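You operate a simulated robot arm through the tools that you are given. There is no shell and no other tool.

You run a simulated two-armed robot. Do the job below in one go: nothing can be reset, and whatever is moved stays where it is left.

## Task
Plug the machine in and key in the count on the job card.
Fine: Switch off before the plug moves, push it into the white socket, switch on again and leave the machine on, not started. Touch keys, switches and plugs with dry hands. Drop and damage nothing.

Only the result counts: the job must be done as asked and must still hold three seconds after the hand-in. Knocking over, shifting, dropping, spilling or breaking anything else fails it.

## Robot
Two 7-joint arms with two-finger parallel grippers on one trunk that stands fixed in place. Base frame: the origin is at the foot of the trunk, x ahead of it, y to its left, z up. Lengths are in mm, angles in rad, forces in N, time in s.
The left shoulder is at [80, 131, 947], the right one opposite. With the tool pointing down near the work surface each hand reaches from about 380 to 840 mm from the base axis, measured 20 degrees to its own side. Payload 1.57 kg a hand.
The tool frame of a hand sits at the grasp point between the pads (the TCP): z along the fingers, y along the line on which they close. The tips reach 30 mm beyond it. Largest opening 110 mm; finger width 24, thickness 12; the body of the gripper, 48 by 112 mm, starts 78 mm behind the TCP.
Orientation is told as [roll, pitch, yaw] about the base's x, y, z axes, in that order, counted from this pose: with the fingers straight down and closing along the base's y, the tool's x points along the base's -x, its y along +y and its z along -z.

## Interface
- The arms move only by the tool jog_arm. It takes "left_commands", "right_commands" or both (then of equal length, played together; a hand with none holds still); each is a list of rows, each an object of numbers (a shift or turn left out is 0, a gripper value left out holds the last): "claw": the finger opening in cm, from 0 to 11; "tx", "ty", "tz": the shift along the base's x, y, z in cm; "wx", "wy", "wz": the turn, a rotation vector about the base's x, y, z in rad. In form: [{"claw": .., "tx": .., "ty": .., "tz": .., "wx": .., "wy": .., "wz": ..}, ...]. A call has 1 to 20 rows; each row is the pose to reach, as a shift and turn from the pose commanded when the call began. A row lasts 0.2 s, in which the tool goes at most 50 mm and 0.15 rad; a call with a longer step from one row to the next is refused whole, and so is a gripper value outside its range. A pose out of reach is approached as far as the arm can. The call stops where the force on the tool passes 40 N (or 10 N more than at its start, if that is more) or the arm is blocked; 0.2 s more then pass. The fingers move at their own pace (about 108 mm/s each) and stop on an object; they squeeze with about 38 N. The grip force told is the motor's: it shows also when the fingers shut on nothing. Time passes only in rows, and 0.2 s behind the last, so rows that repeat a pose let the fingers close. The reply holds the time, the measured pose of the TCP, the force on the tool along the base axes, the opening and the grip force, in the units named above and with some noise, with the torque about the TCP (base axes, N m) and any sound that the robot's microphone picked up.
- Cameras (640 x 400 px; columns grow to the right, rows downward): "scene" is now at [-52.8, -8.2, 1417.9]; the picture's right is [-0.09, -1.00, 0.00], its down [-0.58, 0.05, -0.82] and it looks along [0.81, -0.07, -0.58] (base axes); focal length 357 px, centre (320, 200). "left" rides on the left gripper at [70, -16, -141] in its tool frame; the picture's right is [0.23, 0.97, 0.00], its down [-0.86, 0.20, -0.48] and it looks along [-0.47, 0.11, 0.88] (tool axes); focal length 222 px, centre (320, 200). "right" rides on the right gripper at [70, 16, -141] in its tool frame; the picture's right is [-0.23, 0.97, 0.00], its down [-0.86, -0.20, -0.48] and it looks along [-0.47, -0.11, 0.88] (tool axes); focal length 222 px, centre (320, 200). There is no depth. A picture from a camera that has moved, and an enlarged one, comes with that camera's place and axes in the base frame and with its lens.
- get_image(camera): a new picture of that camera. The clock stands still meanwhile.
- head_to(pan, tilt): turns the head with the scene camera to pan (to the left, within 1.902 rad either way) and tilt (down, from -0.506 to 1.204), counted from straight ahead of the robot. It gives what a move gives.
- close_up(camera, box): a new picture of the part [left, top, right, bottom] of that camera's present view, enlarged. The clock stands still meanwhile.
- finish_job(): hands the job in; it is judged then, once.

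Places have to be worked out from the pictures, the camera data and where the tool is seen. Open the grippers and draw the arms clear of the work before you hand the job in, unless the task says otherwise.

The tools are called after "Call:" by a JSON object that holds its "api" and its "payload". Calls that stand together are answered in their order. jog_arm: Moves the arms, as the interface text tells. Its arguments: {"type":"object","properties":{"left_commands":{"type":"array"},"right_commands":{"type":"array"}},"required":[]} The other tools are called the same way: head_to (pan, tilt) turns the head that bears the scene camera; get_image (camera) takes a picture; close_up (camera, box) takes an enlarged picture of a part of a camera's view; finish_job () hands the job in.

At the start:

```text
time_s: 0.0
left_position: [509.5, 252.7, 971.9]
left_tcp_rot: [0.0, 0.0, 0.001]
left_contact_force: [-0.3, 0.1, -0.5]
left_torque: [0.0, 0.03, 0.0]
left_grip_width: 109.6
left_gripper_force: 0.1
right_position: [665.7, -229.0, 1017.9]
right_tcp_rot: [0.001, 0.0, 0.0]
right_contact_force: [0.4, -0.8, 0.1]
right_torque: [-0.03, -0.01, 0.01]
right_grip_width: 110.0
right_gripper_force: 0.1
head pan, tilt: [-0.087, 0.616]
```

scene: 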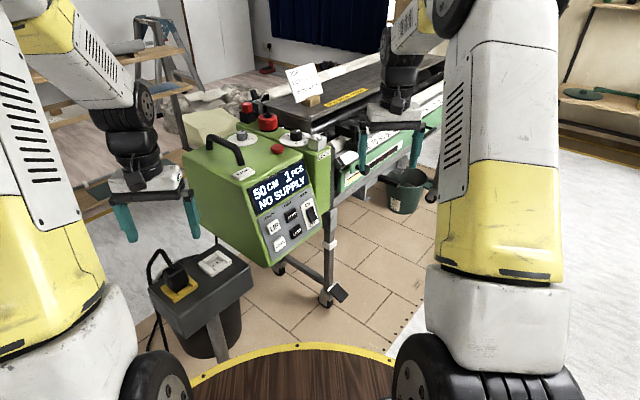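
right: 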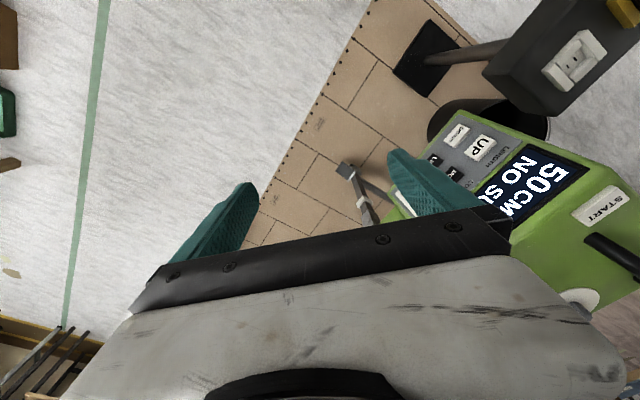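
left: 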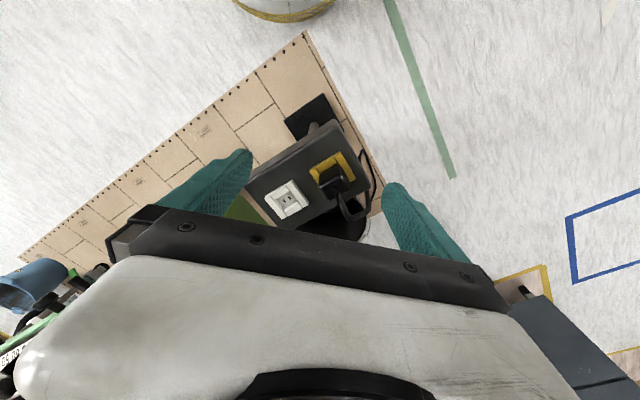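

The pictures show a green machine with a display reading "50CM 1PCS NO SUPPLY", a plug in a yellow socket, a white socket beside it and a card on the machine. I take enlarged views of each to read them.

Call:
{"api": "close_up", "payload": {"camera": "scene", "box": [220, 140, 340, 270]}}

Call:
{"api": "close_up", "payload": {"camera": "scene", "box": [140, 220, 260, 360]}}

Call:
{"api": "close_up", "payload": {"camera": "scene", "box": [270, 50, 350, 120]}}

Call:
{"api": "close_up", "payload": {"camera": "left", "box": [220, 80, 420, 250]}}

Call:
{"api": "close_up", "payload": {"camera": "right", "box": [380, 20, 640, 240]}}

Call:
{"api": "close_up", "payload": {"camera": "scene", "box": [180, 80, 340, 190]}}

```text
3.08 times, centred on (280, 205) of scene
camera zoom: at [-52.8, -8.2, 1417.9], right [-0.09, -1.0, 0.0], down [-0.58, 0.05, -0.82], along [0.81, -0.07, -0.58], focal length 1099 px, centre (443, 185)
```

zoom: 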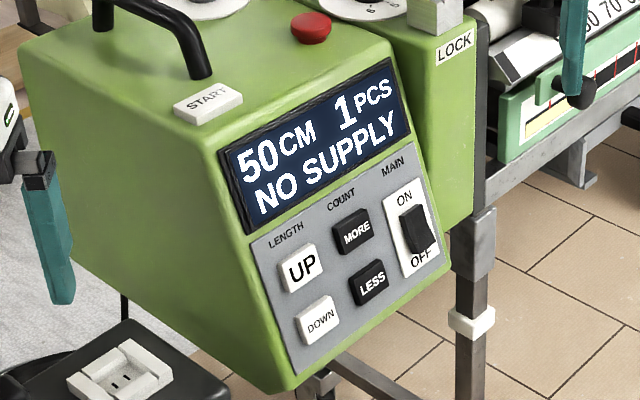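

```text
2.86 times, centred on (200, 290) of scene
camera zoom: at [-52.8, -8.2, 1417.9], right [-0.09, -1.0, 0.0], down [-0.58, 0.05, -0.82], along [0.81, -0.07, -0.58], focal length 1020 px, centre (663, -57)
```

zoom: 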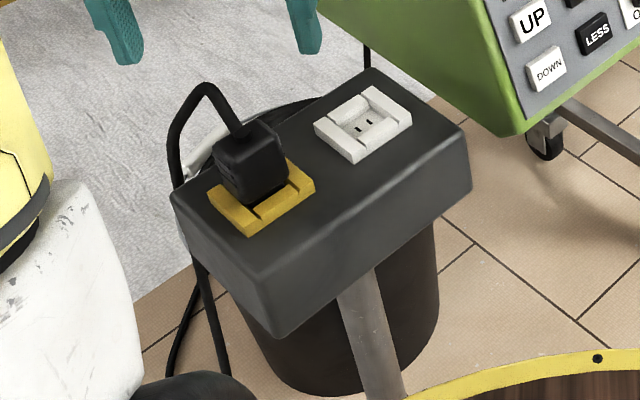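

```text
5.71 times, centred on (310, 85) of scene
camera zoom: at [-52.8, -8.2, 1417.9], right [-0.09, -1.0, 0.0], down [-0.58, 0.05, -0.82], along [0.81, -0.07, -0.58], focal length 2040 px, centre (377, 857)
```

zoom: 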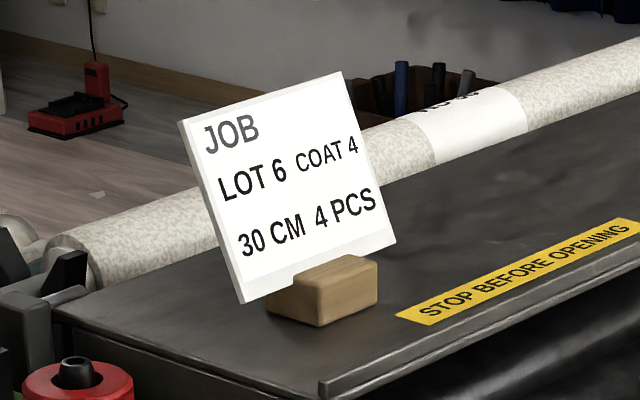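

```text
2.35 times, centred on (320, 165) of left
camera zoom: at [440.7, 236.1, 1113.1], right [-0.23, 0.97, 0.0], down [0.86, 0.2, 0.48], along [0.47, 0.11, -0.88], focal length 523 px, centre (320, 282)
```

zoom: 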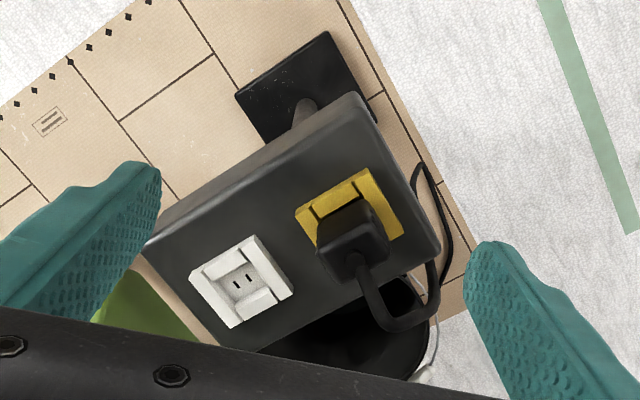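

```text
1.82 times, centred on (510, 130) of right
camera zoom: at [596.3, -212.8, 1159.9], right [0.23, 0.97, 0.0], down [0.86, -0.2, 0.48], along [0.47, -0.11, -0.88], focal length 404 px, centre (-26, 327)
```

zoom: 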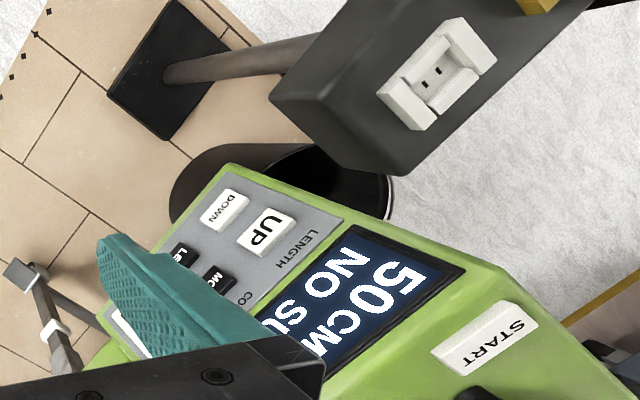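

```text
3.64 times, centred on (260, 135) of scene
camera zoom: at [-52.8, -8.2, 1417.9], right [-0.09, -1.0, 0.0], down [-0.58, 0.05, -0.82], along [0.81, -0.07, -0.58], focal length 1298 px, centre (538, 436)
```

zoom: 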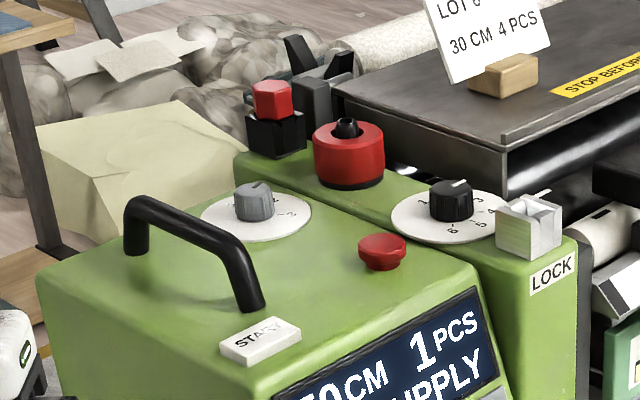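

The job card says 4 PCS, the display shows 1, and MORE/LESS set the count. From two views I place the white socket near (673,219,707) and the yellow one near (595,298,707). I take tighter views of the switch, the plug and the fingers before moving.

Call:
{"api": "close_up", "payload": {"camera": "scene", "box": [285, 185, 330, 240]}}

Call:
{"api": "close_up", "payload": {"camera": "scene", "box": [150, 240, 220, 310]}}

Call:
{"api": "close_up", "payload": {"camera": "left", "box": [290, 120, 390, 220]}}

Call:
{"api": "close_up", "payload": {"camera": "scene", "box": [300, 60, 460, 220]}}

Call:
{"api": "close_up", "payload": {"camera": "scene", "box": [80, 150, 230, 260]}}

Call:
{"api": "close_up", "payload": {"camera": "right", "box": [380, 100, 640, 300]}}

```text
7.27 times, centred on (308, 212) of scene
camera zoom: at [-52.8, -8.2, 1417.9], right [-0.09, -1.0, 0.0], down [-0.58, 0.05, -0.82], along [0.81, -0.07, -0.58], focal length 2597 px, centre (411, 109)
```

zoom: 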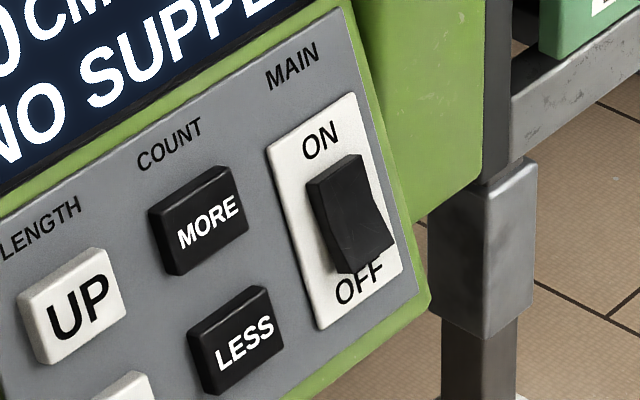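

```text
5.71 times, centred on (185, 275) of scene
camera zoom: at [-52.8, -8.2, 1417.9], right [-0.09, -1.0, 0.0], down [-0.58, 0.05, -0.82], along [0.81, -0.07, -0.58], focal length 2040 px, centre (1091, -229)
```

zoom: 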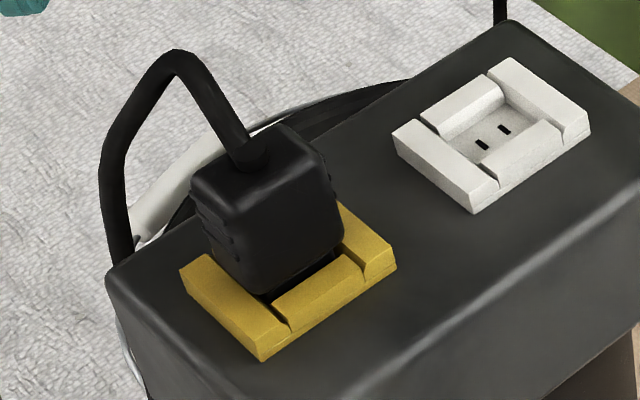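

```text
4.00 times, centred on (340, 170) of left
camera zoom: at [440.7, 236.1, 1113.1], right [-0.23, 0.97, 0.0], down [0.86, 0.2, 0.48], along [0.47, 0.11, -0.88], focal length 888 px, centre (240, 320)
```

zoom: 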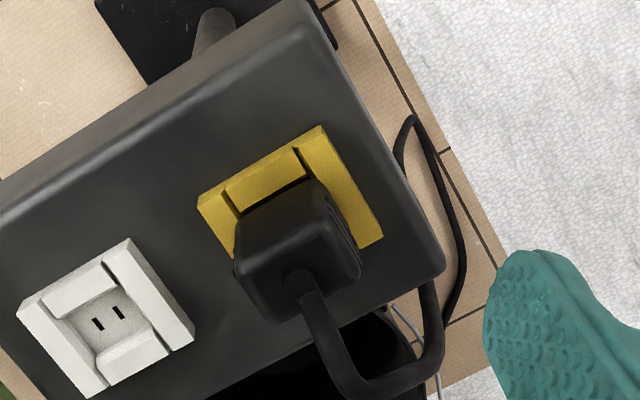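

```text
2.50 times, centred on (380, 140) of scene
camera zoom: at [-52.8, -8.2, 1417.9], right [-0.09, -1.0, 0.0], down [-0.58, 0.05, -0.82], along [0.81, -0.07, -0.58], focal length 893 px, centre (170, 350)
```

zoom: 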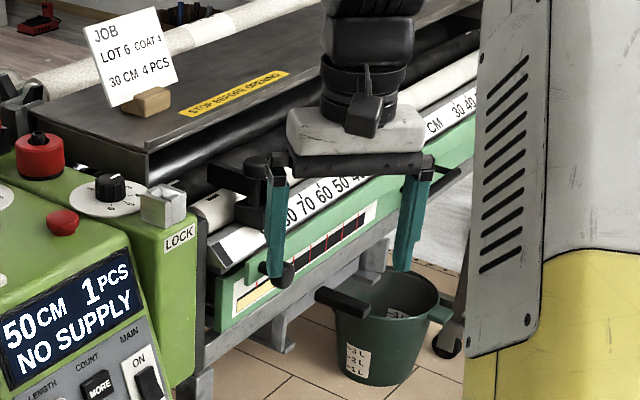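

```text
3.64 times, centred on (155, 205) of scene
camera zoom: at [-52.8, -8.2, 1417.9], right [-0.09, -1.0, 0.0], down [-0.58, 0.05, -0.82], along [0.81, -0.07, -0.58], focal length 1298 px, centre (920, 182)
```

zoom: 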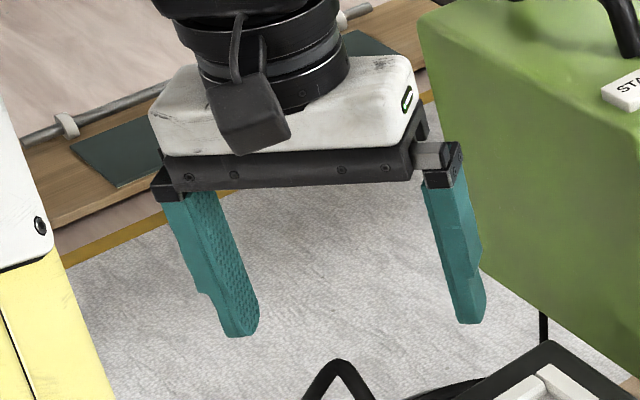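

```text
2.00 times, centred on (510, 200) of right
camera zoom: at [596.3, -212.8, 1159.9], right [0.23, 0.97, 0.0], down [0.86, -0.2, 0.48], along [0.47, -0.11, -0.88], focal length 444 px, centre (-60, 200)
```

zoom: 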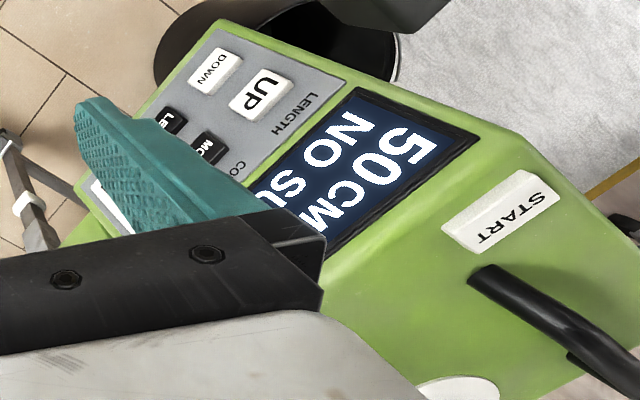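

The UP key is at about (778,56,740), DOWN at (767,44,681), START at (839,133,890) and the display's upper left corner at (789,119,870). I tilt the right hand forward and draw it back so its camera faces the panel squarely.

Call:
{"api": "jog_arm", "payload": {"right_commands": [{"tx": -2, "ty": 1.5, "tz": -1.5, "wy": -0.13}, {"tx": -4, "ty": 3, "tz": -4, "wy": -0.26}, {"tx": -6, "ty": 5, "tz": -6.5, "wy": -0.39}, {"tx": -8, "ty": 7, "tz": -9, "wy": -0.52}, {"tx": -10, "ty": 9, "tz": -11.5, "wy": -0.65}, {"tx": -11, "ty": 11, "tz": -14, "wy": -0.78}, {"tx": -12, "ty": 12, "tz": -16, "wy": -0.9}, {"tx": -12, "ty": 12, "tz": -16, "wy": -0.9}]}}

Call:
{"api": "get_image", "payload": {"camera": "right"}}

Call:
{"api": "get_image", "payload": {"camera": "scene"}}

```text
time_s: 1.8
left_position: [510.8, 251.7, 972.1]
left_tcp_rot: [-0.003, 0.0, 0.0]
left_contact_force: [0.4, 0.4, 0.5]
left_torque: [-0.02, -0.01, 0.04]
left_grip_width: 109.9
left_gripper_force: 0.1
right_position: [546.1, -110.1, 858.1]
right_tcp_rot: [-0.002, -0.902, 0.002]
right_contact_force: [0.4, -0.1, -0.7]
right_torque: [0.02, -0.01, 0.0]
right_grip_width: 109.9
right_gripper_force: 0.2
head pan, tilt: [-0.087, 0.616]
```

```text
taken
camera right: at [391.9, -93.6, 891.6], right [0.14, 0.97, 0.18], down [0.16, -0.2, 0.97], along [0.98, -0.11, -0.18], focal length 222 px, centre (320, 200)
```

right: 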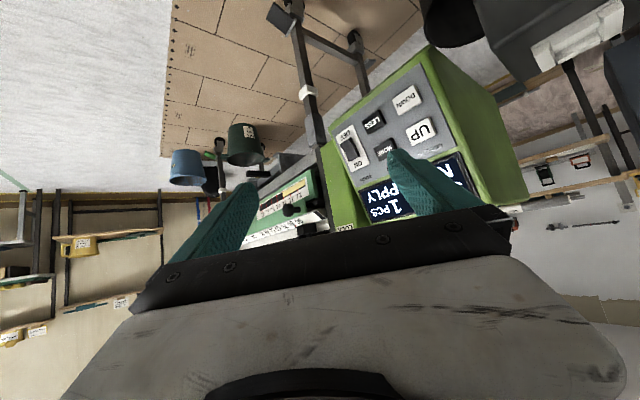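

```text
taken
```

scene: 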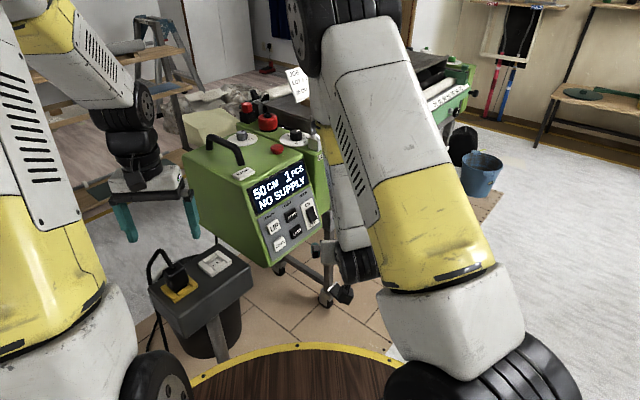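

Both cameras now see the whole key panel, so I enlarge the two views.

Call:
{"api": "close_up", "payload": {"camera": "right", "box": [320, 60, 450, 190]}}

Call:
{"api": "close_up", "payload": {"camera": "scene", "box": [240, 160, 340, 270]}}

Call:
{"api": "close_up", "payload": {"camera": "right", "box": [330, 115, 380, 175]}}

```text
3.08 times, centred on (385, 125) of right
camera zoom: at [391.9, -93.6, 891.6], right [0.14, 0.97, 0.18], down [0.16, -0.2, 0.97], along [0.98, -0.11, -0.18], focal length 684 px, centre (120, 431)
```

zoom: 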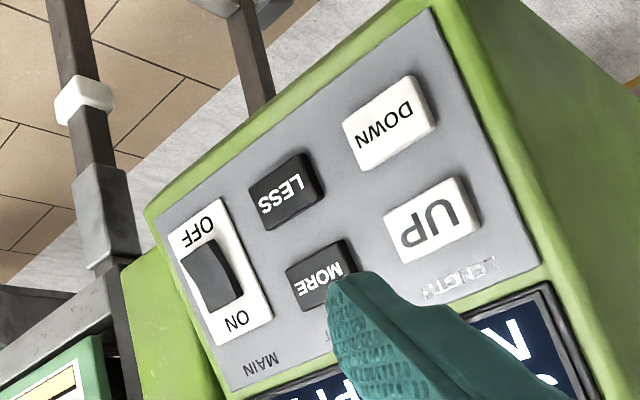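

```text
3.64 times, centred on (290, 215) of scene
camera zoom: at [-52.9, -8.2, 1417.9], right [-0.09, -1.0, 0.0], down [-0.58, 0.05, -0.82], along [0.81, -0.07, -0.58], focal length 1298 px, centre (429, 146)
```

zoom: 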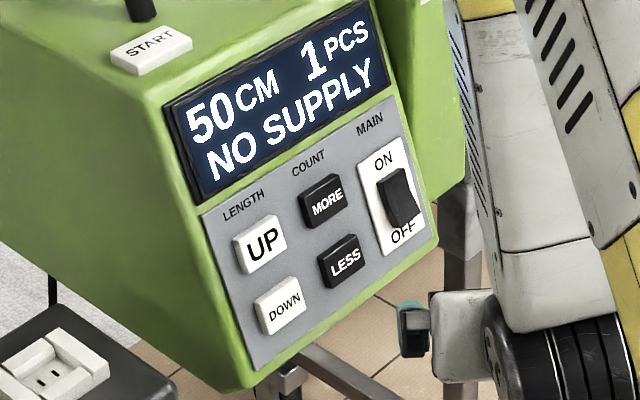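

```text
6.67 times, centred on (355, 145) of right
camera zoom: at [391.9, -93.6, 891.6], right [0.14, 0.97, 0.18], down [0.16, -0.2, 0.97], along [0.98, -0.11, -0.18], focal length 1481 px, centre (87, 567)
```

zoom: 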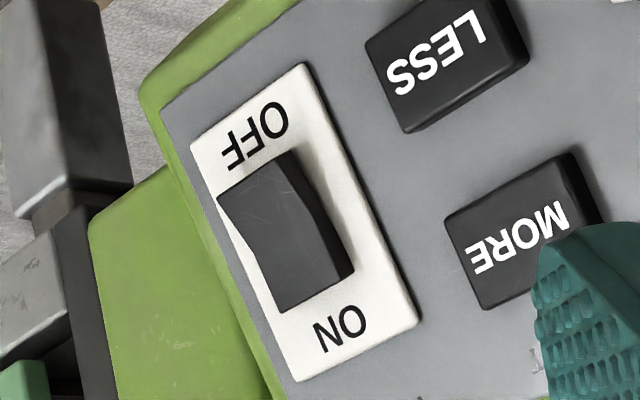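

Intersecting the two views puts the rocker centre near (871,-62,706), MORE near (832,5,737) and LESS near (817,-7,681). The panel's outward normal is about (-0.68,-0.68,0.27). The rocker's OFF end stands out further, so the machine is ON. I turn the right hand towards the panel, close its fingers and stop well short of it.

Call:
{"api": "jog_arm", "payload": {"right_commands": [{"claw": 0, "tx": 2, "ty": -1.5, "tz": -1, "wz": 0.13}, {"claw": 0, "tx": 5, "ty": -3, "tz": -2.5, "wz": 0.26}, {"claw": 0, "tx": 8, "ty": -5, "tz": -4, "wz": 0.39}, {"claw": 0, "tx": 11, "ty": -6.5, "tz": -6, "wz": 0.52}, {"claw": 0, "tx": 14, "ty": -8, "tz": -7.5, "wz": 0.65}, {"claw": 0, "tx": 17, "ty": -9, "tz": -8.8, "wz": 0.785}, {"claw": 0, "tx": 17, "ty": -9, "tz": -8.8, "wz": 0.785}]}}

Call:
{"api": "get_image", "payload": {"camera": "right"}}

Call:
{"api": "get_image", "payload": {"camera": "scene"}}

```text
time_s: 3.4
left_position: [511.9, 251.7, 972.1]
left_tcp_rot: [-0.001, 0.001, 0.0]
left_contact_force: [0.5, 0.5, 0.9]
left_torque: [0.02, 0.0, 0.01]
left_grip_width: 110.1
left_gripper_force: 0.1
right_position: [716.0, -199.1, 769.9]
right_tcp_rot: [0.001, -0.9, 0.786]
right_contact_force: [0.7, 0.0, -0.4]
right_torque: [0.0, 0.01, -0.01]
right_grip_width: 0.1
right_gripper_force: 21.7
head pan, tilt: [-0.087, 0.616]
```

```text
taken
camera right: at [595.3, -296.7, 803.2], right [-0.59, 0.79, 0.18], down [0.25, -0.03, 0.97], along [0.77, 0.61, -0.18], focal length 222 px, centre (320, 200)
```

right: 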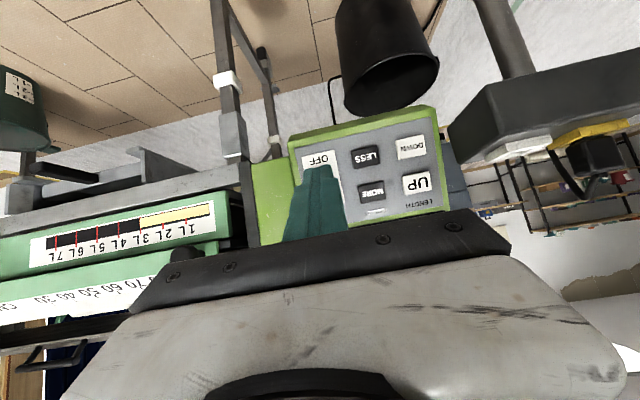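

```text
taken
```

scene: 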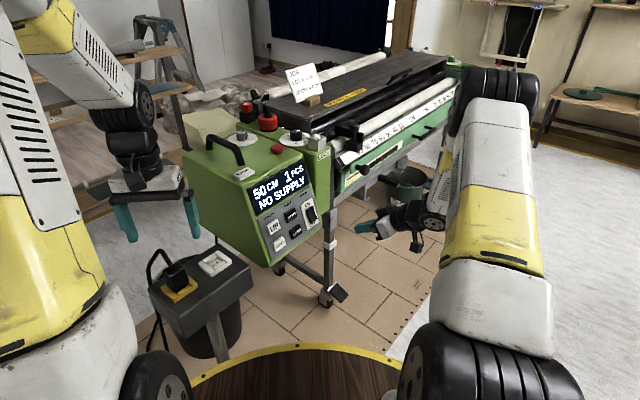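

The hand faces the panel squarely. I enlarge this view to refine the positions of the rocker and keys.

Call:
{"api": "close_up", "payload": {"camera": "right", "box": [270, 100, 450, 230]}}

Call:
{"api": "close_up", "payload": {"camera": "scene", "box": [240, 160, 460, 280]}}

```text
3.08 times, centred on (360, 165) of right
camera zoom: at [595.3, -296.7, 803.2], right [-0.59, 0.79, 0.18], down [0.25, -0.03, 0.97], along [0.77, 0.61, -0.18], focal length 684 px, centre (197, 308)
```

zoom: 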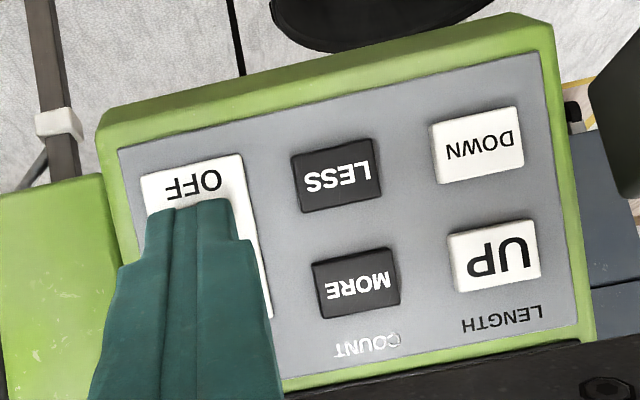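

```text
2.91 times, centred on (350, 220) of scene
camera zoom: at [-52.9, -8.2, 1417.9], right [-0.09, -1.0, 0.0], down [-0.58, 0.05, -0.82], along [0.81, -0.07, -0.58], focal length 1039 px, centre (233, 142)
```

zoom: 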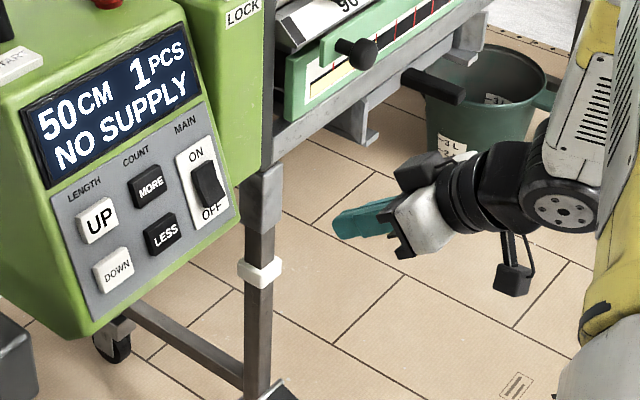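

MORE and LESS check out to within 2 mm in this third view. I bring the hand square to the panel, with the tip about 50 mm off the rocker's OFF end.

Call:
{"api": "jog_arm", "payload": {"right_commands": [{"tx": 2.4, "ty": 2.0, "tz": -1.5, "wx": 0.071, "wy": -0.071}, {"tx": 4.8, "ty": 3.9, "tz": -3.0, "wx": 0.141, "wy": -0.141}, {"tx": 7.2, "ty": 5.9, "tz": -4.6, "wx": 0.212, "wy": -0.212}, {"tx": 9.5, "ty": 7.8, "tz": -6.1, "wx": 0.283, "wy": -0.283}, {"tx": 9.5, "ty": 7.8, "tz": -6.1, "wx": 0.283, "wy": -0.283}]}}

Call:
{"api": "get_image", "payload": {"camera": "right"}}

Call:
{"api": "close_up", "payload": {"camera": "scene", "box": [240, 160, 460, 280]}}

```text
time_s: 4.6
left_position: [509.6, 251.8, 971.0]
left_tcp_rot: [0.0, -0.001, 0.001]
left_contact_force: [0.3, -0.2, -0.1]
left_torque: [-0.06, 0.04, 0.02]
left_grip_width: 110.1
left_gripper_force: 0.1
right_position: [810.8, -121.7, 708.4]
right_tcp_rot: [0.0, -1.303, 0.785]
right_contact_force: [0.7, 0.3, -0.3]
right_torque: [0.01, 0.01, -0.04]
right_grip_width: 0.0
right_gripper_force: 21.4
head pan, tilt: [-0.087, 0.616]
```

```text
taken
camera right: at [689.3, -218.9, 679.8], right [-0.65, 0.73, 0.22], down [-0.02, -0.31, 0.95], along [0.76, 0.61, 0.22], focal length 222 px, centre (320, 200)
```

right: 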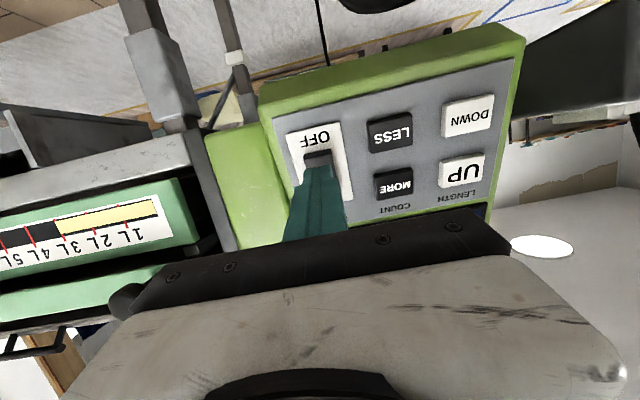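

```text
2.91 times, centred on (350, 220) of scene
camera zoom: at [-52.9, -8.3, 1417.9], right [-0.09, -1.0, 0.0], down [-0.58, 0.05, -0.82], along [0.81, -0.07, -0.58], focal length 1039 px, centre (233, 142)
```

zoom: 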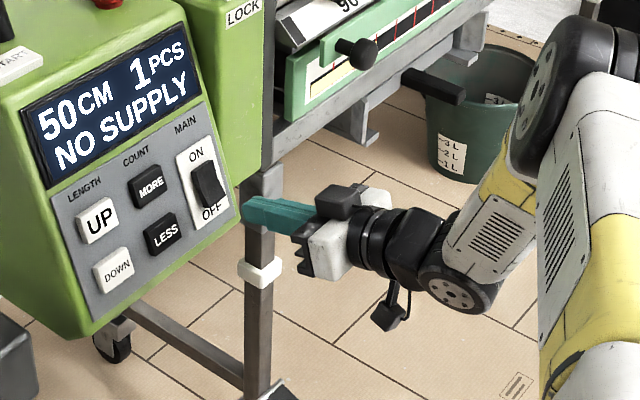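

The tip is lined up just below the rocker. I enlarge the view to check the alignment.

Call:
{"api": "close_up", "payload": {"camera": "right", "box": [270, 110, 370, 210]}}

Call:
{"api": "close_up", "payload": {"camera": "scene", "box": [285, 185, 355, 255]}}

```text
4.00 times, centred on (320, 160) of right
camera zoom: at [689.3, -218.9, 679.8], right [-0.65, 0.73, 0.22], down [-0.02, -0.31, 0.95], along [0.76, 0.61, 0.22], focal length 888 px, centre (320, 360)
```

zoom: 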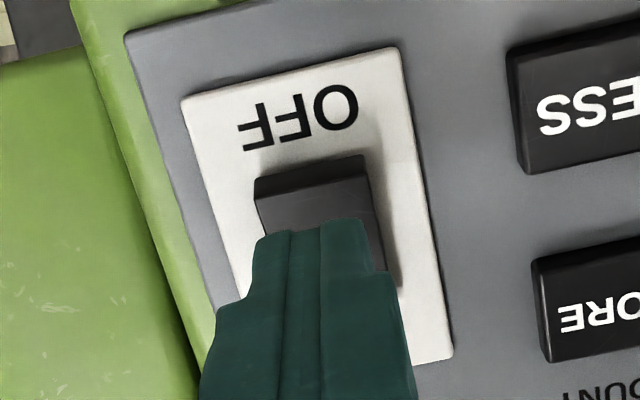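

```text
5.71 times, centred on (320, 220) of scene
camera zoom: at [-52.9, -8.3, 1417.9], right [-0.09, -1.0, 0.0], down [-0.58, 0.05, -0.82], along [0.81, -0.07, -0.58], focal length 2040 px, centre (320, 86)
```

zoom: 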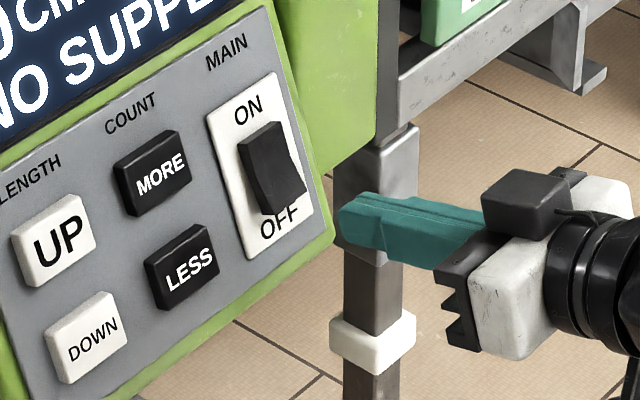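

The tip's path meets the very edge of the rocker's OFF end, so I raise it 6 mm. Then I approach to about 12 mm short along the panel normal.

Call:
{"api": "jog_arm", "payload": {"right_commands": [{"tx": 0.8, "ty": 0.8, "tz": 0.4}, {"tx": 1.5, "ty": 1.5, "tz": 0.15}, {"tx": 2.2, "ty": 2.2, "tz": -0.12}, {"tx": 2.7, "ty": 2.7, "tz": -0.3}, {"tx": 2.7, "ty": 2.7, "tz": -0.3}]}}

Call:
{"api": "close_up", "payload": {"camera": "right", "box": [270, 110, 370, 210]}}

Call:
{"api": "close_up", "payload": {"camera": "scene", "box": [285, 185, 355, 255]}}

```text
time_s: 5.8
left_position: [509.7, 253.2, 971.1]
left_tcp_rot: [0.001, 0.001, -0.001]
left_contact_force: [-0.4, -0.1, 0.7]
left_torque: [0.0, 0.0, -0.01]
left_grip_width: 110.1
left_gripper_force: 0.1
right_position: [838.5, -94.1, 706.1]
right_tcp_rot: [-0.003, -1.3, 0.787]
right_contact_force: [0.4, 0.5, -0.1]
right_torque: [-0.02, 0.02, 0.05]
right_grip_width: 0.2
right_gripper_force: 21.5
head pan, tilt: [-0.087, 0.616]
```

```text
4.00 times, centred on (320, 160) of right
camera zoom: at [716.7, -191.7, 676.9], right [-0.65, 0.73, 0.22], down [-0.02, -0.31, 0.95], along [0.76, 0.61, 0.21], focal length 888 px, centre (320, 360)
```

zoom: 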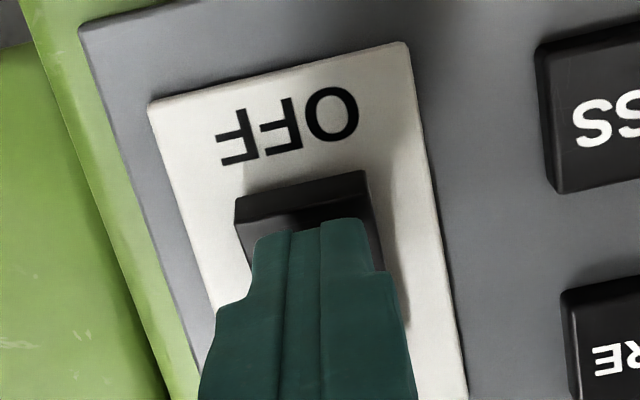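

```text
5.71 times, centred on (320, 220) of scene
camera zoom: at [-52.8, -8.3, 1417.9], right [-0.09, -1.0, 0.0], down [-0.58, 0.05, -0.82], along [0.81, -0.07, -0.58], focal length 2040 px, centre (320, 86)
```

zoom: 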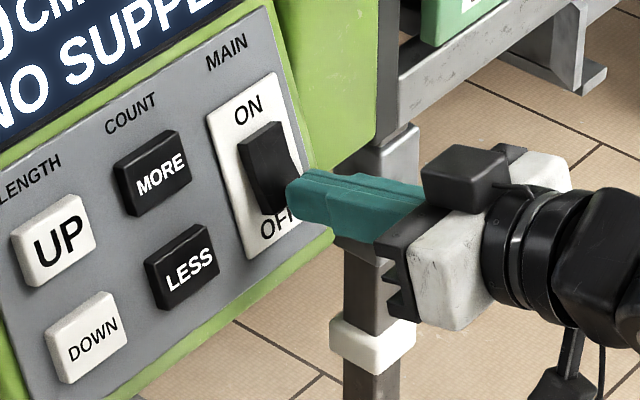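

The tip sits over the rocker's lower half. I push slowly along the normal in 2 mm steps and watch the force.

Call:
{"api": "jog_arm", "payload": {"right_commands": [{"tx": 0.27, "ty": 0.27, "tz": -0.11}, {"tx": 0.41, "ty": 0.41, "tz": -0.16}, {"tx": 0.54, "ty": 0.54, "tz": -0.21}, {"tx": 0.68, "ty": 0.68, "tz": -0.27}, {"tx": 0.82, "ty": 0.82, "tz": -0.32}, {"tx": 0.95, "ty": 0.95, "tz": -0.37}]}}

Call:
{"api": "close_up", "payload": {"camera": "right", "box": [270, 110, 370, 210]}}

Call:
{"api": "close_up", "payload": {"camera": "scene", "box": [240, 160, 350, 260]}}

```text
time_s: 7.2
left_position: [510.1, 252.1, 971.8]
left_tcp_rot: [-0.001, -0.001, 0.001]
left_contact_force: [-0.6, 0.7, -0.9]
left_torque: [0.02, 0.02, 0.02]
left_grip_width: 109.9
left_gripper_force: 0.2
right_position: [845.8, -86.4, 702.9]
right_tcp_rot: [-0.001, -1.3, 0.786]
right_contact_force: [-10.4, -4.6, 6.3]
right_torque: [0.14, -0.17, 0.11]
right_grip_width: 0.0
right_gripper_force: 21.4
head pan, tilt: [-0.087, 0.616]
```

```text
4.00 times, centred on (320, 160) of right
camera zoom: at [725.8, -183.2, 673.9], right [-0.65, 0.73, 0.22], down [-0.02, -0.31, 0.95], along [0.76, 0.61, 0.21], focal length 888 px, centre (320, 360)
```

zoom: 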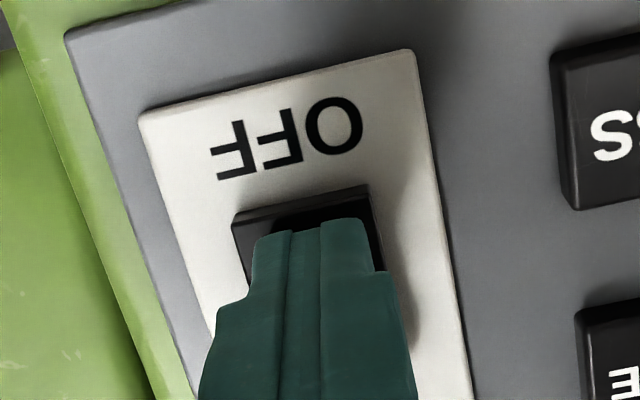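

```text
4.00 times, centred on (295, 210) of scene
camera zoom: at [-53.4, -8.4, 1417.8], right [-0.09, -1.0, 0.0], down [-0.58, 0.05, -0.82], along [0.81, -0.07, -0.58], focal length 1428 px, centre (420, 160)
```

zoom: 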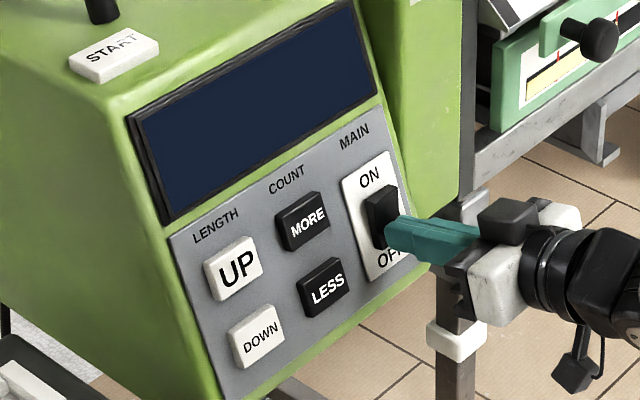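

The display has gone dark, so the machine is off. I draw the right hand back along the normal.

Call:
{"api": "jog_arm", "payload": {"right_commands": [{"tx": -1.4, "ty": -1.4, "tz": 0.5}, {"tx": -3.4, "ty": -3.4, "tz": 1.3}, {"tx": -5.4, "ty": -5.4, "tz": 2.1}, {"tx": -7.4, "ty": -7.4, "tz": 2.9}, {"tx": -7.4, "ty": -7.4, "tz": 2.9}]}}

Call:
{"api": "close_up", "payload": {"camera": "scene", "box": [240, 160, 350, 260]}}

Call:
{"api": "close_up", "payload": {"camera": "right", "box": [270, 110, 370, 210]}}

Call:
{"api": "close_up", "payload": {"camera": "right", "box": [440, 40, 640, 240]}}

```text
time_s: 8.4
left_position: [510.8, 251.3, 970.7]
left_tcp_rot: [-0.001, 0.0, -0.001]
left_contact_force: [0.3, 0.6, 0.3]
left_torque: [-0.01, 0.0, 0.01]
left_grip_width: 109.9
left_gripper_force: 0.0
right_position: [773.2, -159.5, 732.3]
right_tcp_rot: [0.0, -1.299, 0.785]
right_contact_force: [0.8, -0.1, 0.7]
right_torque: [-0.03, -0.02, -0.01]
right_grip_width: 0.1
right_gripper_force: 21.2
head pan, tilt: [-0.087, 0.616]
```

```text
4.00 times, centred on (295, 210) of scene
camera zoom: at [-52.8, -8.2, 1417.9], right [-0.09, -1.0, 0.0], down [-0.58, 0.05, -0.82], along [0.81, -0.07, -0.58], focal length 1428 px, centre (420, 160)
```

zoom: 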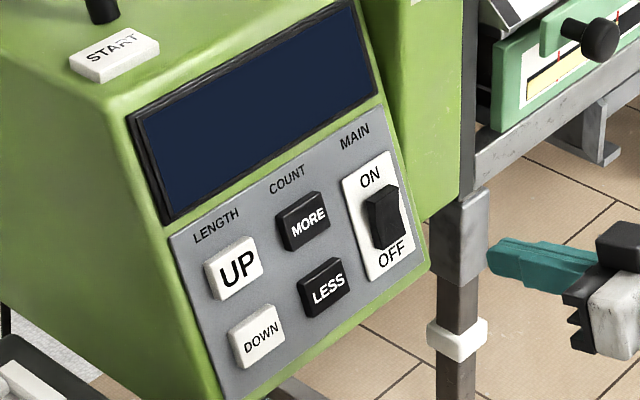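

```text
4.00 times, centred on (320, 160) of right
camera zoom: at [652.7, -256.7, 703.1], right [-0.65, 0.73, 0.22], down [-0.02, -0.31, 0.95], along [0.76, 0.61, 0.21], focal length 888 px, centre (320, 360)
```

zoom: 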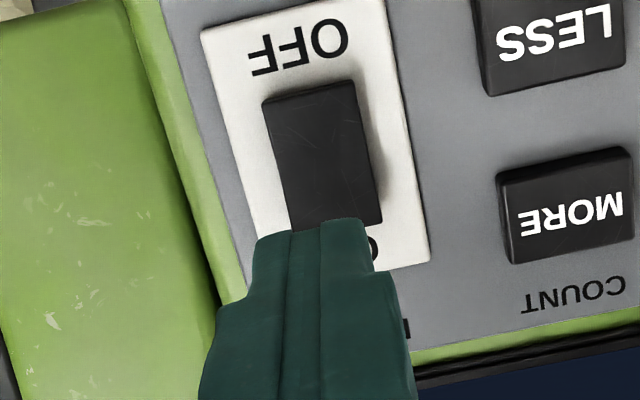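

```text
2.00 times, centred on (540, 140) of right
camera zoom: at [652.7, -256.7, 703.1], right [-0.65, 0.73, 0.22], down [-0.02, -0.31, 0.95], along [0.76, 0.61, 0.21], focal length 444 px, centre (-120, 320)
```

zoom: 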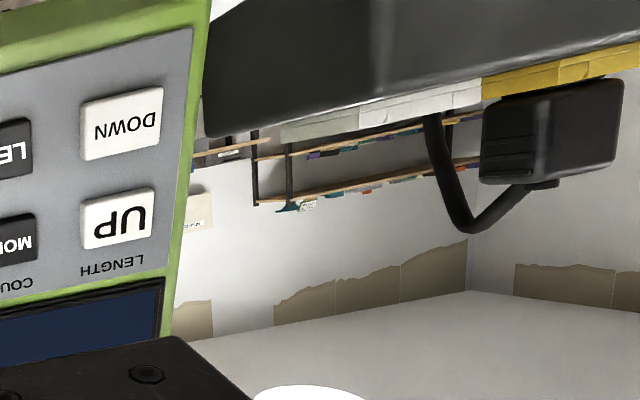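

The rocker stays at OFF. Now I enlarge the plug in the left and scene views to work out its grip geometry.

Call:
{"api": "close_up", "payload": {"camera": "left", "box": [310, 150, 360, 210]}}

Call:
{"api": "close_up", "payload": {"camera": "scene", "box": [160, 245, 215, 305]}}

Call:
{"api": "close_up", "payload": {"camera": "right", "box": [560, 50, 640, 150]}}

```text
6.67 times, centred on (335, 180) of left
camera zoom: at [440.7, 236.1, 1113.1], right [-0.23, 0.97, 0.0], down [0.86, 0.2, 0.48], along [0.47, 0.11, -0.88], focal length 1481 px, centre (220, 333)
```

zoom: 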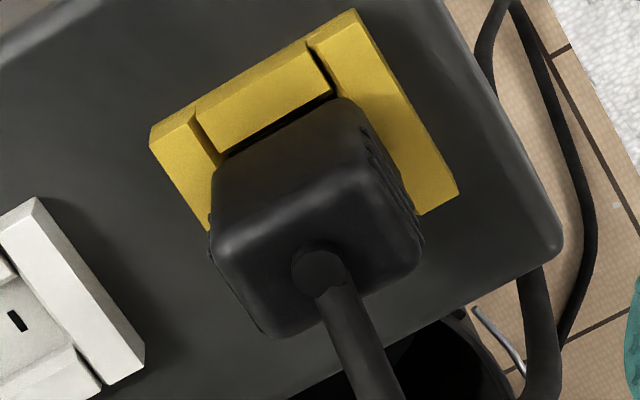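

```text
6.67 times, centred on (188, 275) of scene
camera zoom: at [-52.8, -8.2, 1417.9], right [-0.09, -1.0, 0.0], down [-0.58, 0.05, -0.82], along [0.81, -0.07, -0.58], focal length 2380 px, centre (1203, -300)
```

zoom: 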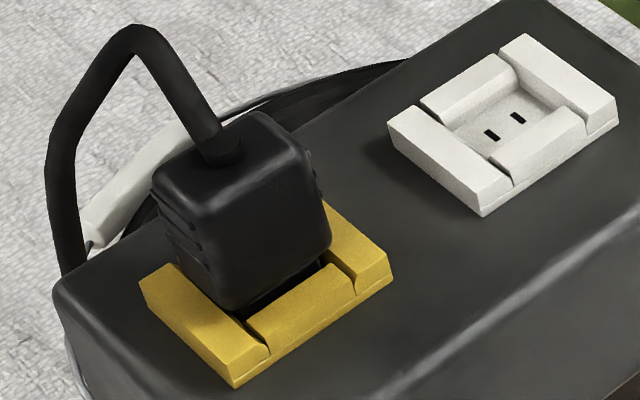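

```text
4.00 times, centred on (600, 100) of right
camera zoom: at [652.7, -256.7, 703.1], right [-0.65, 0.73, 0.22], down [-0.02, -0.31, 0.95], along [0.76, 0.61, 0.21], focal length 888 px, centre (-800, 600)
```

zoom: 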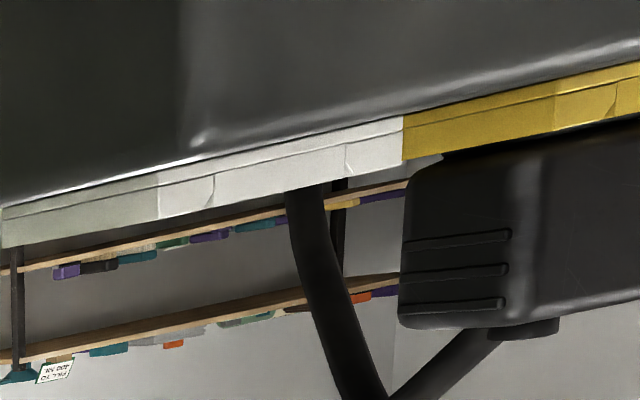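

The plug's top is near (600,300,763), it is about 45 mm wide along the socket line, and its grip ridges face along that line. The cable leaves from its top towards the far side. I turn the left hand 45° and bring it high above the plug with the fingers open.

Call:
{"api": "jog_arm", "payload": {"left_commands": [{"claw": 11, "tx": 1.5, "ty": 0.8, "tz": -1, "wz": 0.13}, {"claw": 11, "tx": 3, "ty": 1.6, "tz": -2, "wz": 0.26}, {"claw": 11, "tx": 4.5, "ty": 2.4, "tz": -3.5, "wz": 0.39}, {"claw": 11, "tx": 6, "ty": 3.2, "tz": -5, "wz": 0.52}, {"claw": 11, "tx": 7.5, "ty": 4, "tz": -6.5, "wz": 0.65}, {"claw": 11, "tx": 8.8, "ty": 4.7, "tz": -8, "wz": 0.785}, {"claw": 11, "tx": 8.8, "ty": 4.7, "tz": -8, "wz": 0.785}]}}

Call:
{"api": "get_image", "payload": {"camera": "left"}}

Call:
{"api": "get_image", "payload": {"camera": "scene"}}

Call:
{"api": "get_image", "payload": {"camera": "right"}}

```text
time_s: 10.0
left_position: [597.3, 299.8, 891.8]
left_tcp_rot: [-0.001, 0.0, 0.788]
left_contact_force: [-0.3, 0.3, -0.2]
left_torque: [0.05, 0.03, -0.01]
left_grip_width: 110.1
left_gripper_force: 0.0
right_position: [774.7, -159.1, 731.5]
right_tcp_rot: [0.0, -1.298, 0.787]
right_contact_force: [-0.5, 0.3, 0.8]
right_torque: [-0.03, -0.03, 0.01]
right_grip_width: 0.1
right_gripper_force: 21.8
head pan, tilt: [-0.087, 0.616]
```

```text
taken
camera left: at [560.8, 239.1, 1032.6], right [-0.85, 0.53, 0.0], down [0.46, 0.75, 0.48], along [0.25, 0.41, -0.88], focal length 222 px, centre (320, 200)
```

left: 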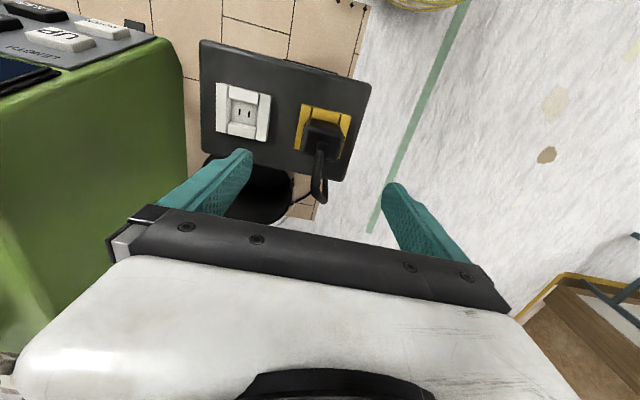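

```text
taken
```

scene: 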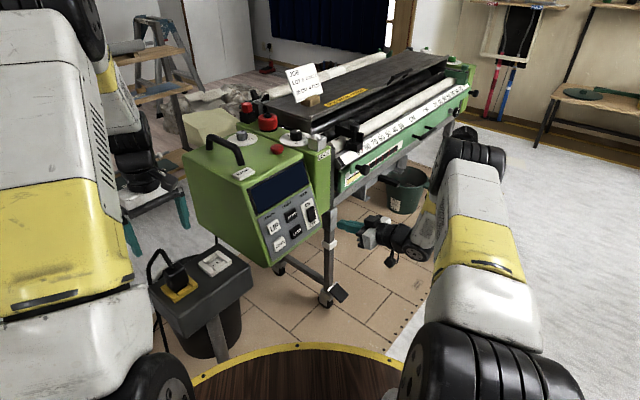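

```text
taken
camera right: at [652.9, -256.7, 703.1], right [-0.65, 0.73, 0.22], down [-0.02, -0.31, 0.95], along [0.76, 0.61, 0.21], focal length 222 px, centre (320, 200)
```

right: 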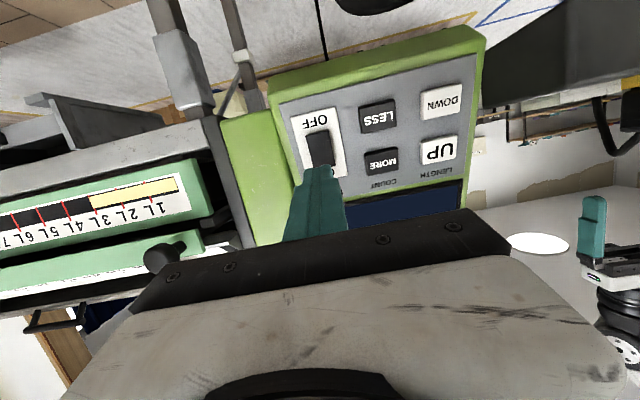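

The hand is above the plug. I enlarge the view to check the yaw and the sideways alignment.

Call:
{"api": "close_up", "payload": {"camera": "left", "box": [195, 30, 395, 210]}}

Call:
{"api": "close_up", "payload": {"camera": "scene", "box": [100, 200, 260, 310]}}

```text
2.22 times, centred on (295, 120) of left
camera zoom: at [560.8, 239.1, 1032.6], right [-0.85, 0.53, 0.0], down [0.46, 0.75, 0.48], along [0.25, 0.41, -0.88], focal length 494 px, centre (376, 378)
```

zoom: 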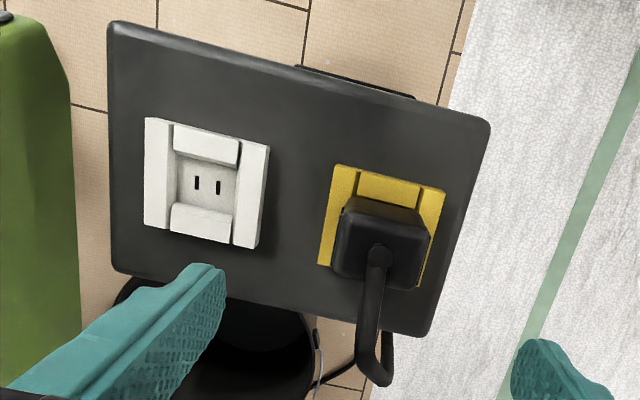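

```text
3.64 times, centred on (180, 255) of scene
camera zoom: at [-52.8, -8.3, 1417.9], right [-0.09, -1.0, 0.0], down [-0.58, 0.05, -0.82], along [0.81, -0.07, -0.58], focal length 1298 px, centre (829, 0)
```

zoom: 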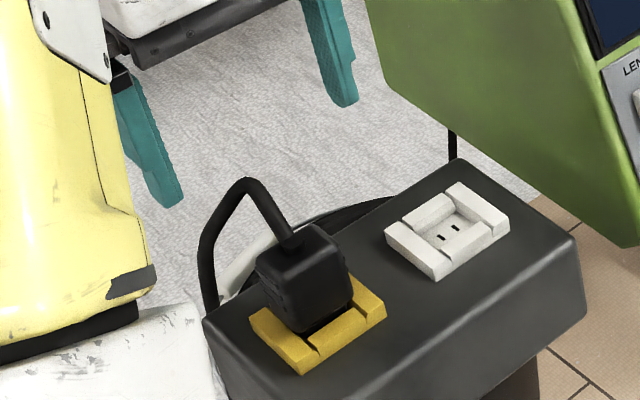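

The fingers straddle the plug along the ridge direction and the yaw matches the box. I go down to just above the plug top and look again.

Call:
{"api": "jog_arm", "payload": {"left_commands": [{"tz": -3}, {"tz": -6}, {"tz": -8.5}, {"tz": -8.5}]}}

Call:
{"api": "get_image", "payload": {"camera": "left"}}

Call:
{"api": "close_up", "payload": {"camera": "scene", "box": [100, 200, 260, 310]}}

```text
time_s: 11.0
left_position: [599.2, 299.0, 806.0]
left_tcp_rot: [0.001, 0.0, 0.786]
left_contact_force: [0.5, -0.3, 0.6]
left_torque: [0.02, -0.01, -0.01]
left_grip_width: 110.1
left_gripper_force: 0.0
right_position: [773.7, -159.0, 732.3]
right_tcp_rot: [0.0, -1.301, 0.786]
right_contact_force: [0.3, 0.1, 0.0]
right_torque: [-0.04, 0.04, 0.0]
right_grip_width: 0.1
right_gripper_force: 21.1
head pan, tilt: [-0.087, 0.616]
```

```text
taken
camera left: at [560.9, 239.1, 947.7], right [-0.85, 0.53, 0.0], down [0.46, 0.75, 0.48], along [0.25, 0.41, -0.88], focal length 222 px, centre (320, 200)
```

left: 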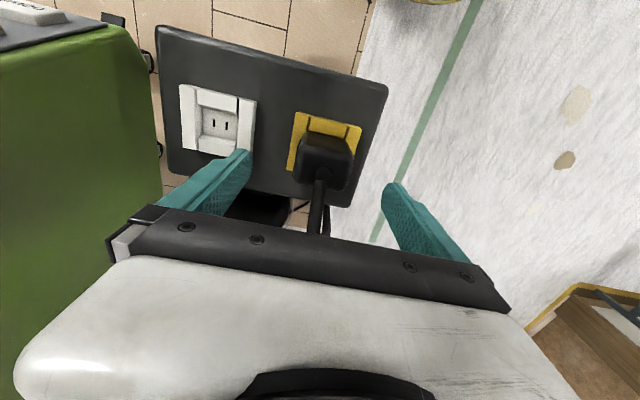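

```text
3.64 times, centred on (180, 255) of scene
camera zoom: at [-52.8, -8.3, 1417.9], right [-0.09, -1.0, 0.0], down [-0.58, 0.05, -0.82], along [0.81, -0.07, -0.58], focal length 1298 px, centre (829, 0)
```

zoom: 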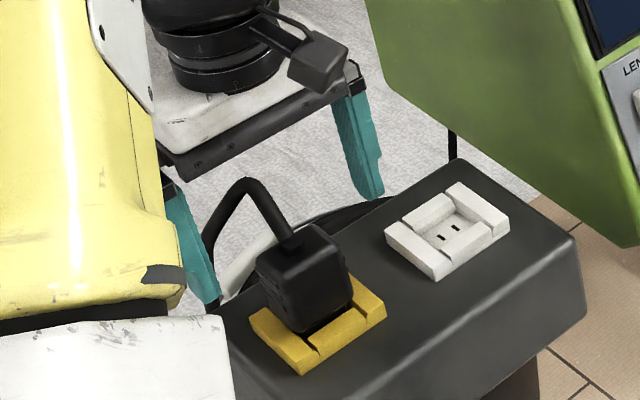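

I enlarge the left view to centre the hand on the plug before going down.

Call:
{"api": "close_up", "payload": {"camera": "left", "box": [270, 95, 390, 245]}}

```text
2.67 times, centred on (330, 170) of left
camera zoom: at [560.9, 239.1, 947.7], right [-0.85, 0.53, 0.0], down [0.46, 0.75, 0.48], along [0.25, 0.41, -0.88], focal length 592 px, centre (293, 280)
```

zoom: 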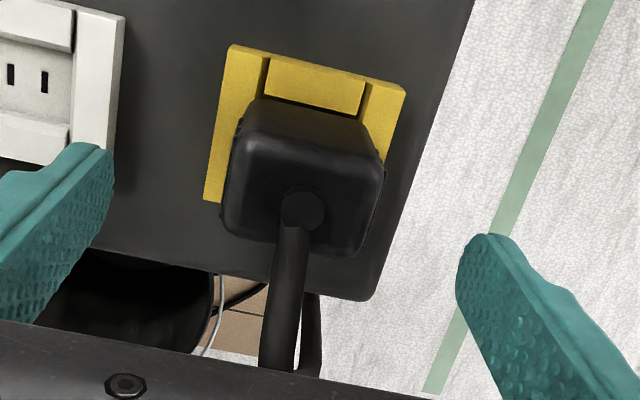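

The plug centre is about 2.5 mm further towards the yellow side than the hand, so I correct for that. Then I go down to a TCP height of 750, which leaves the fingertips just above the socket frame.

Call:
{"api": "jog_arm", "payload": {"left_commands": [{"tx": -0.18, "ty": 0.18, "tz": -1.5}, {"tx": -0.18, "ty": 0.18, "tz": -3}, {"tx": -0.18, "ty": 0.18, "tz": -4.2}, {"tx": -0.18, "ty": 0.18, "tz": -5}, {"tx": -0.18, "ty": 0.18, "tz": -5.6}, {"tx": -0.18, "ty": 0.18, "tz": -5.6}]}}

Call:
{"api": "get_image", "payload": {"camera": "left"}}

Call:
{"api": "close_up", "payload": {"camera": "scene", "box": [100, 200, 260, 310]}}

Call:
{"api": "close_up", "payload": {"camera": "right", "box": [540, 50, 640, 250]}}

```text
time_s: 12.4
left_position: [597.4, 301.0, 751.1]
left_tcp_rot: [0.001, 0.0, 0.786]
left_contact_force: [-0.9, 0.9, 0.2]
left_torque: [0.01, -0.03, 0.01]
left_grip_width: 110.1
left_gripper_force: 0.1
right_position: [774.3, -159.3, 731.2]
right_tcp_rot: [0.0, -1.301, 0.786]
right_contact_force: [0.0, -0.6, -0.1]
right_torque: [-0.01, -0.02, 0.0]
right_grip_width: 0.1
right_gripper_force: 20.9
head pan, tilt: [-0.087, 0.616]
```

```text
taken
camera left: at [558.9, 240.2, 892.2], right [-0.85, 0.53, 0.0], down [0.46, 0.75, 0.48], along [0.25, 0.41, -0.88], focal length 222 px, centre (320, 200)
```

left: 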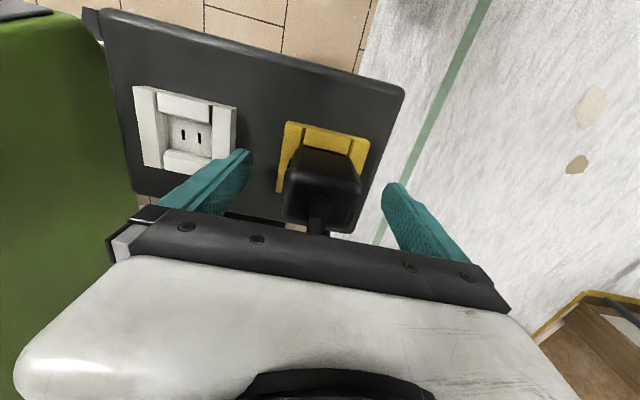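

```text
3.64 times, centred on (180, 255) of scene
camera zoom: at [-52.8, -8.3, 1417.9], right [-0.09, -1.0, 0.0], down [-0.58, 0.05, -0.82], along [0.81, -0.07, -0.58], focal length 1298 px, centre (829, 0)
```

zoom: 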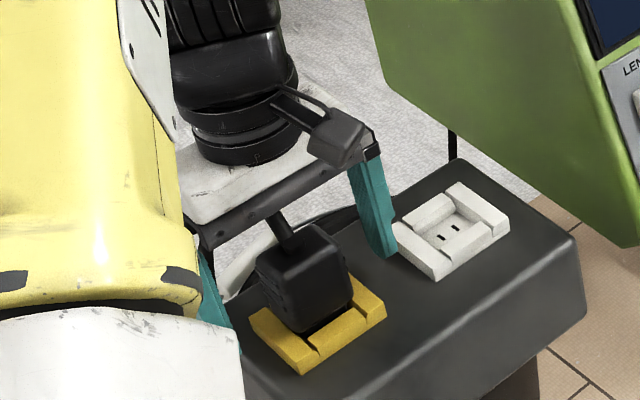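

```text
2.00 times, centred on (590, 150) of right
camera zoom: at [652.9, -256.7, 703.1], right [-0.65, 0.73, 0.22], down [-0.02, -0.31, 0.95], along [0.76, 0.61, 0.21], focal length 444 px, centre (-220, 300)
```

zoom: 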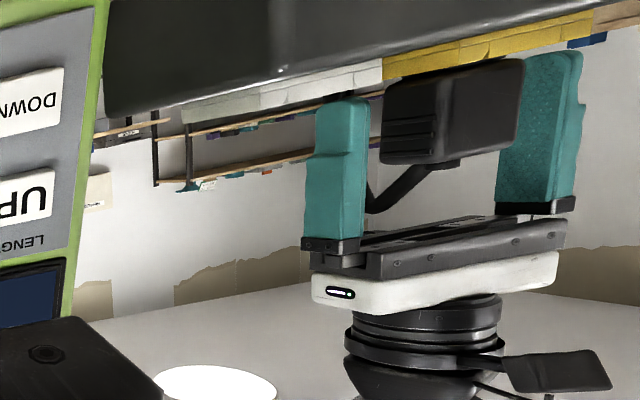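

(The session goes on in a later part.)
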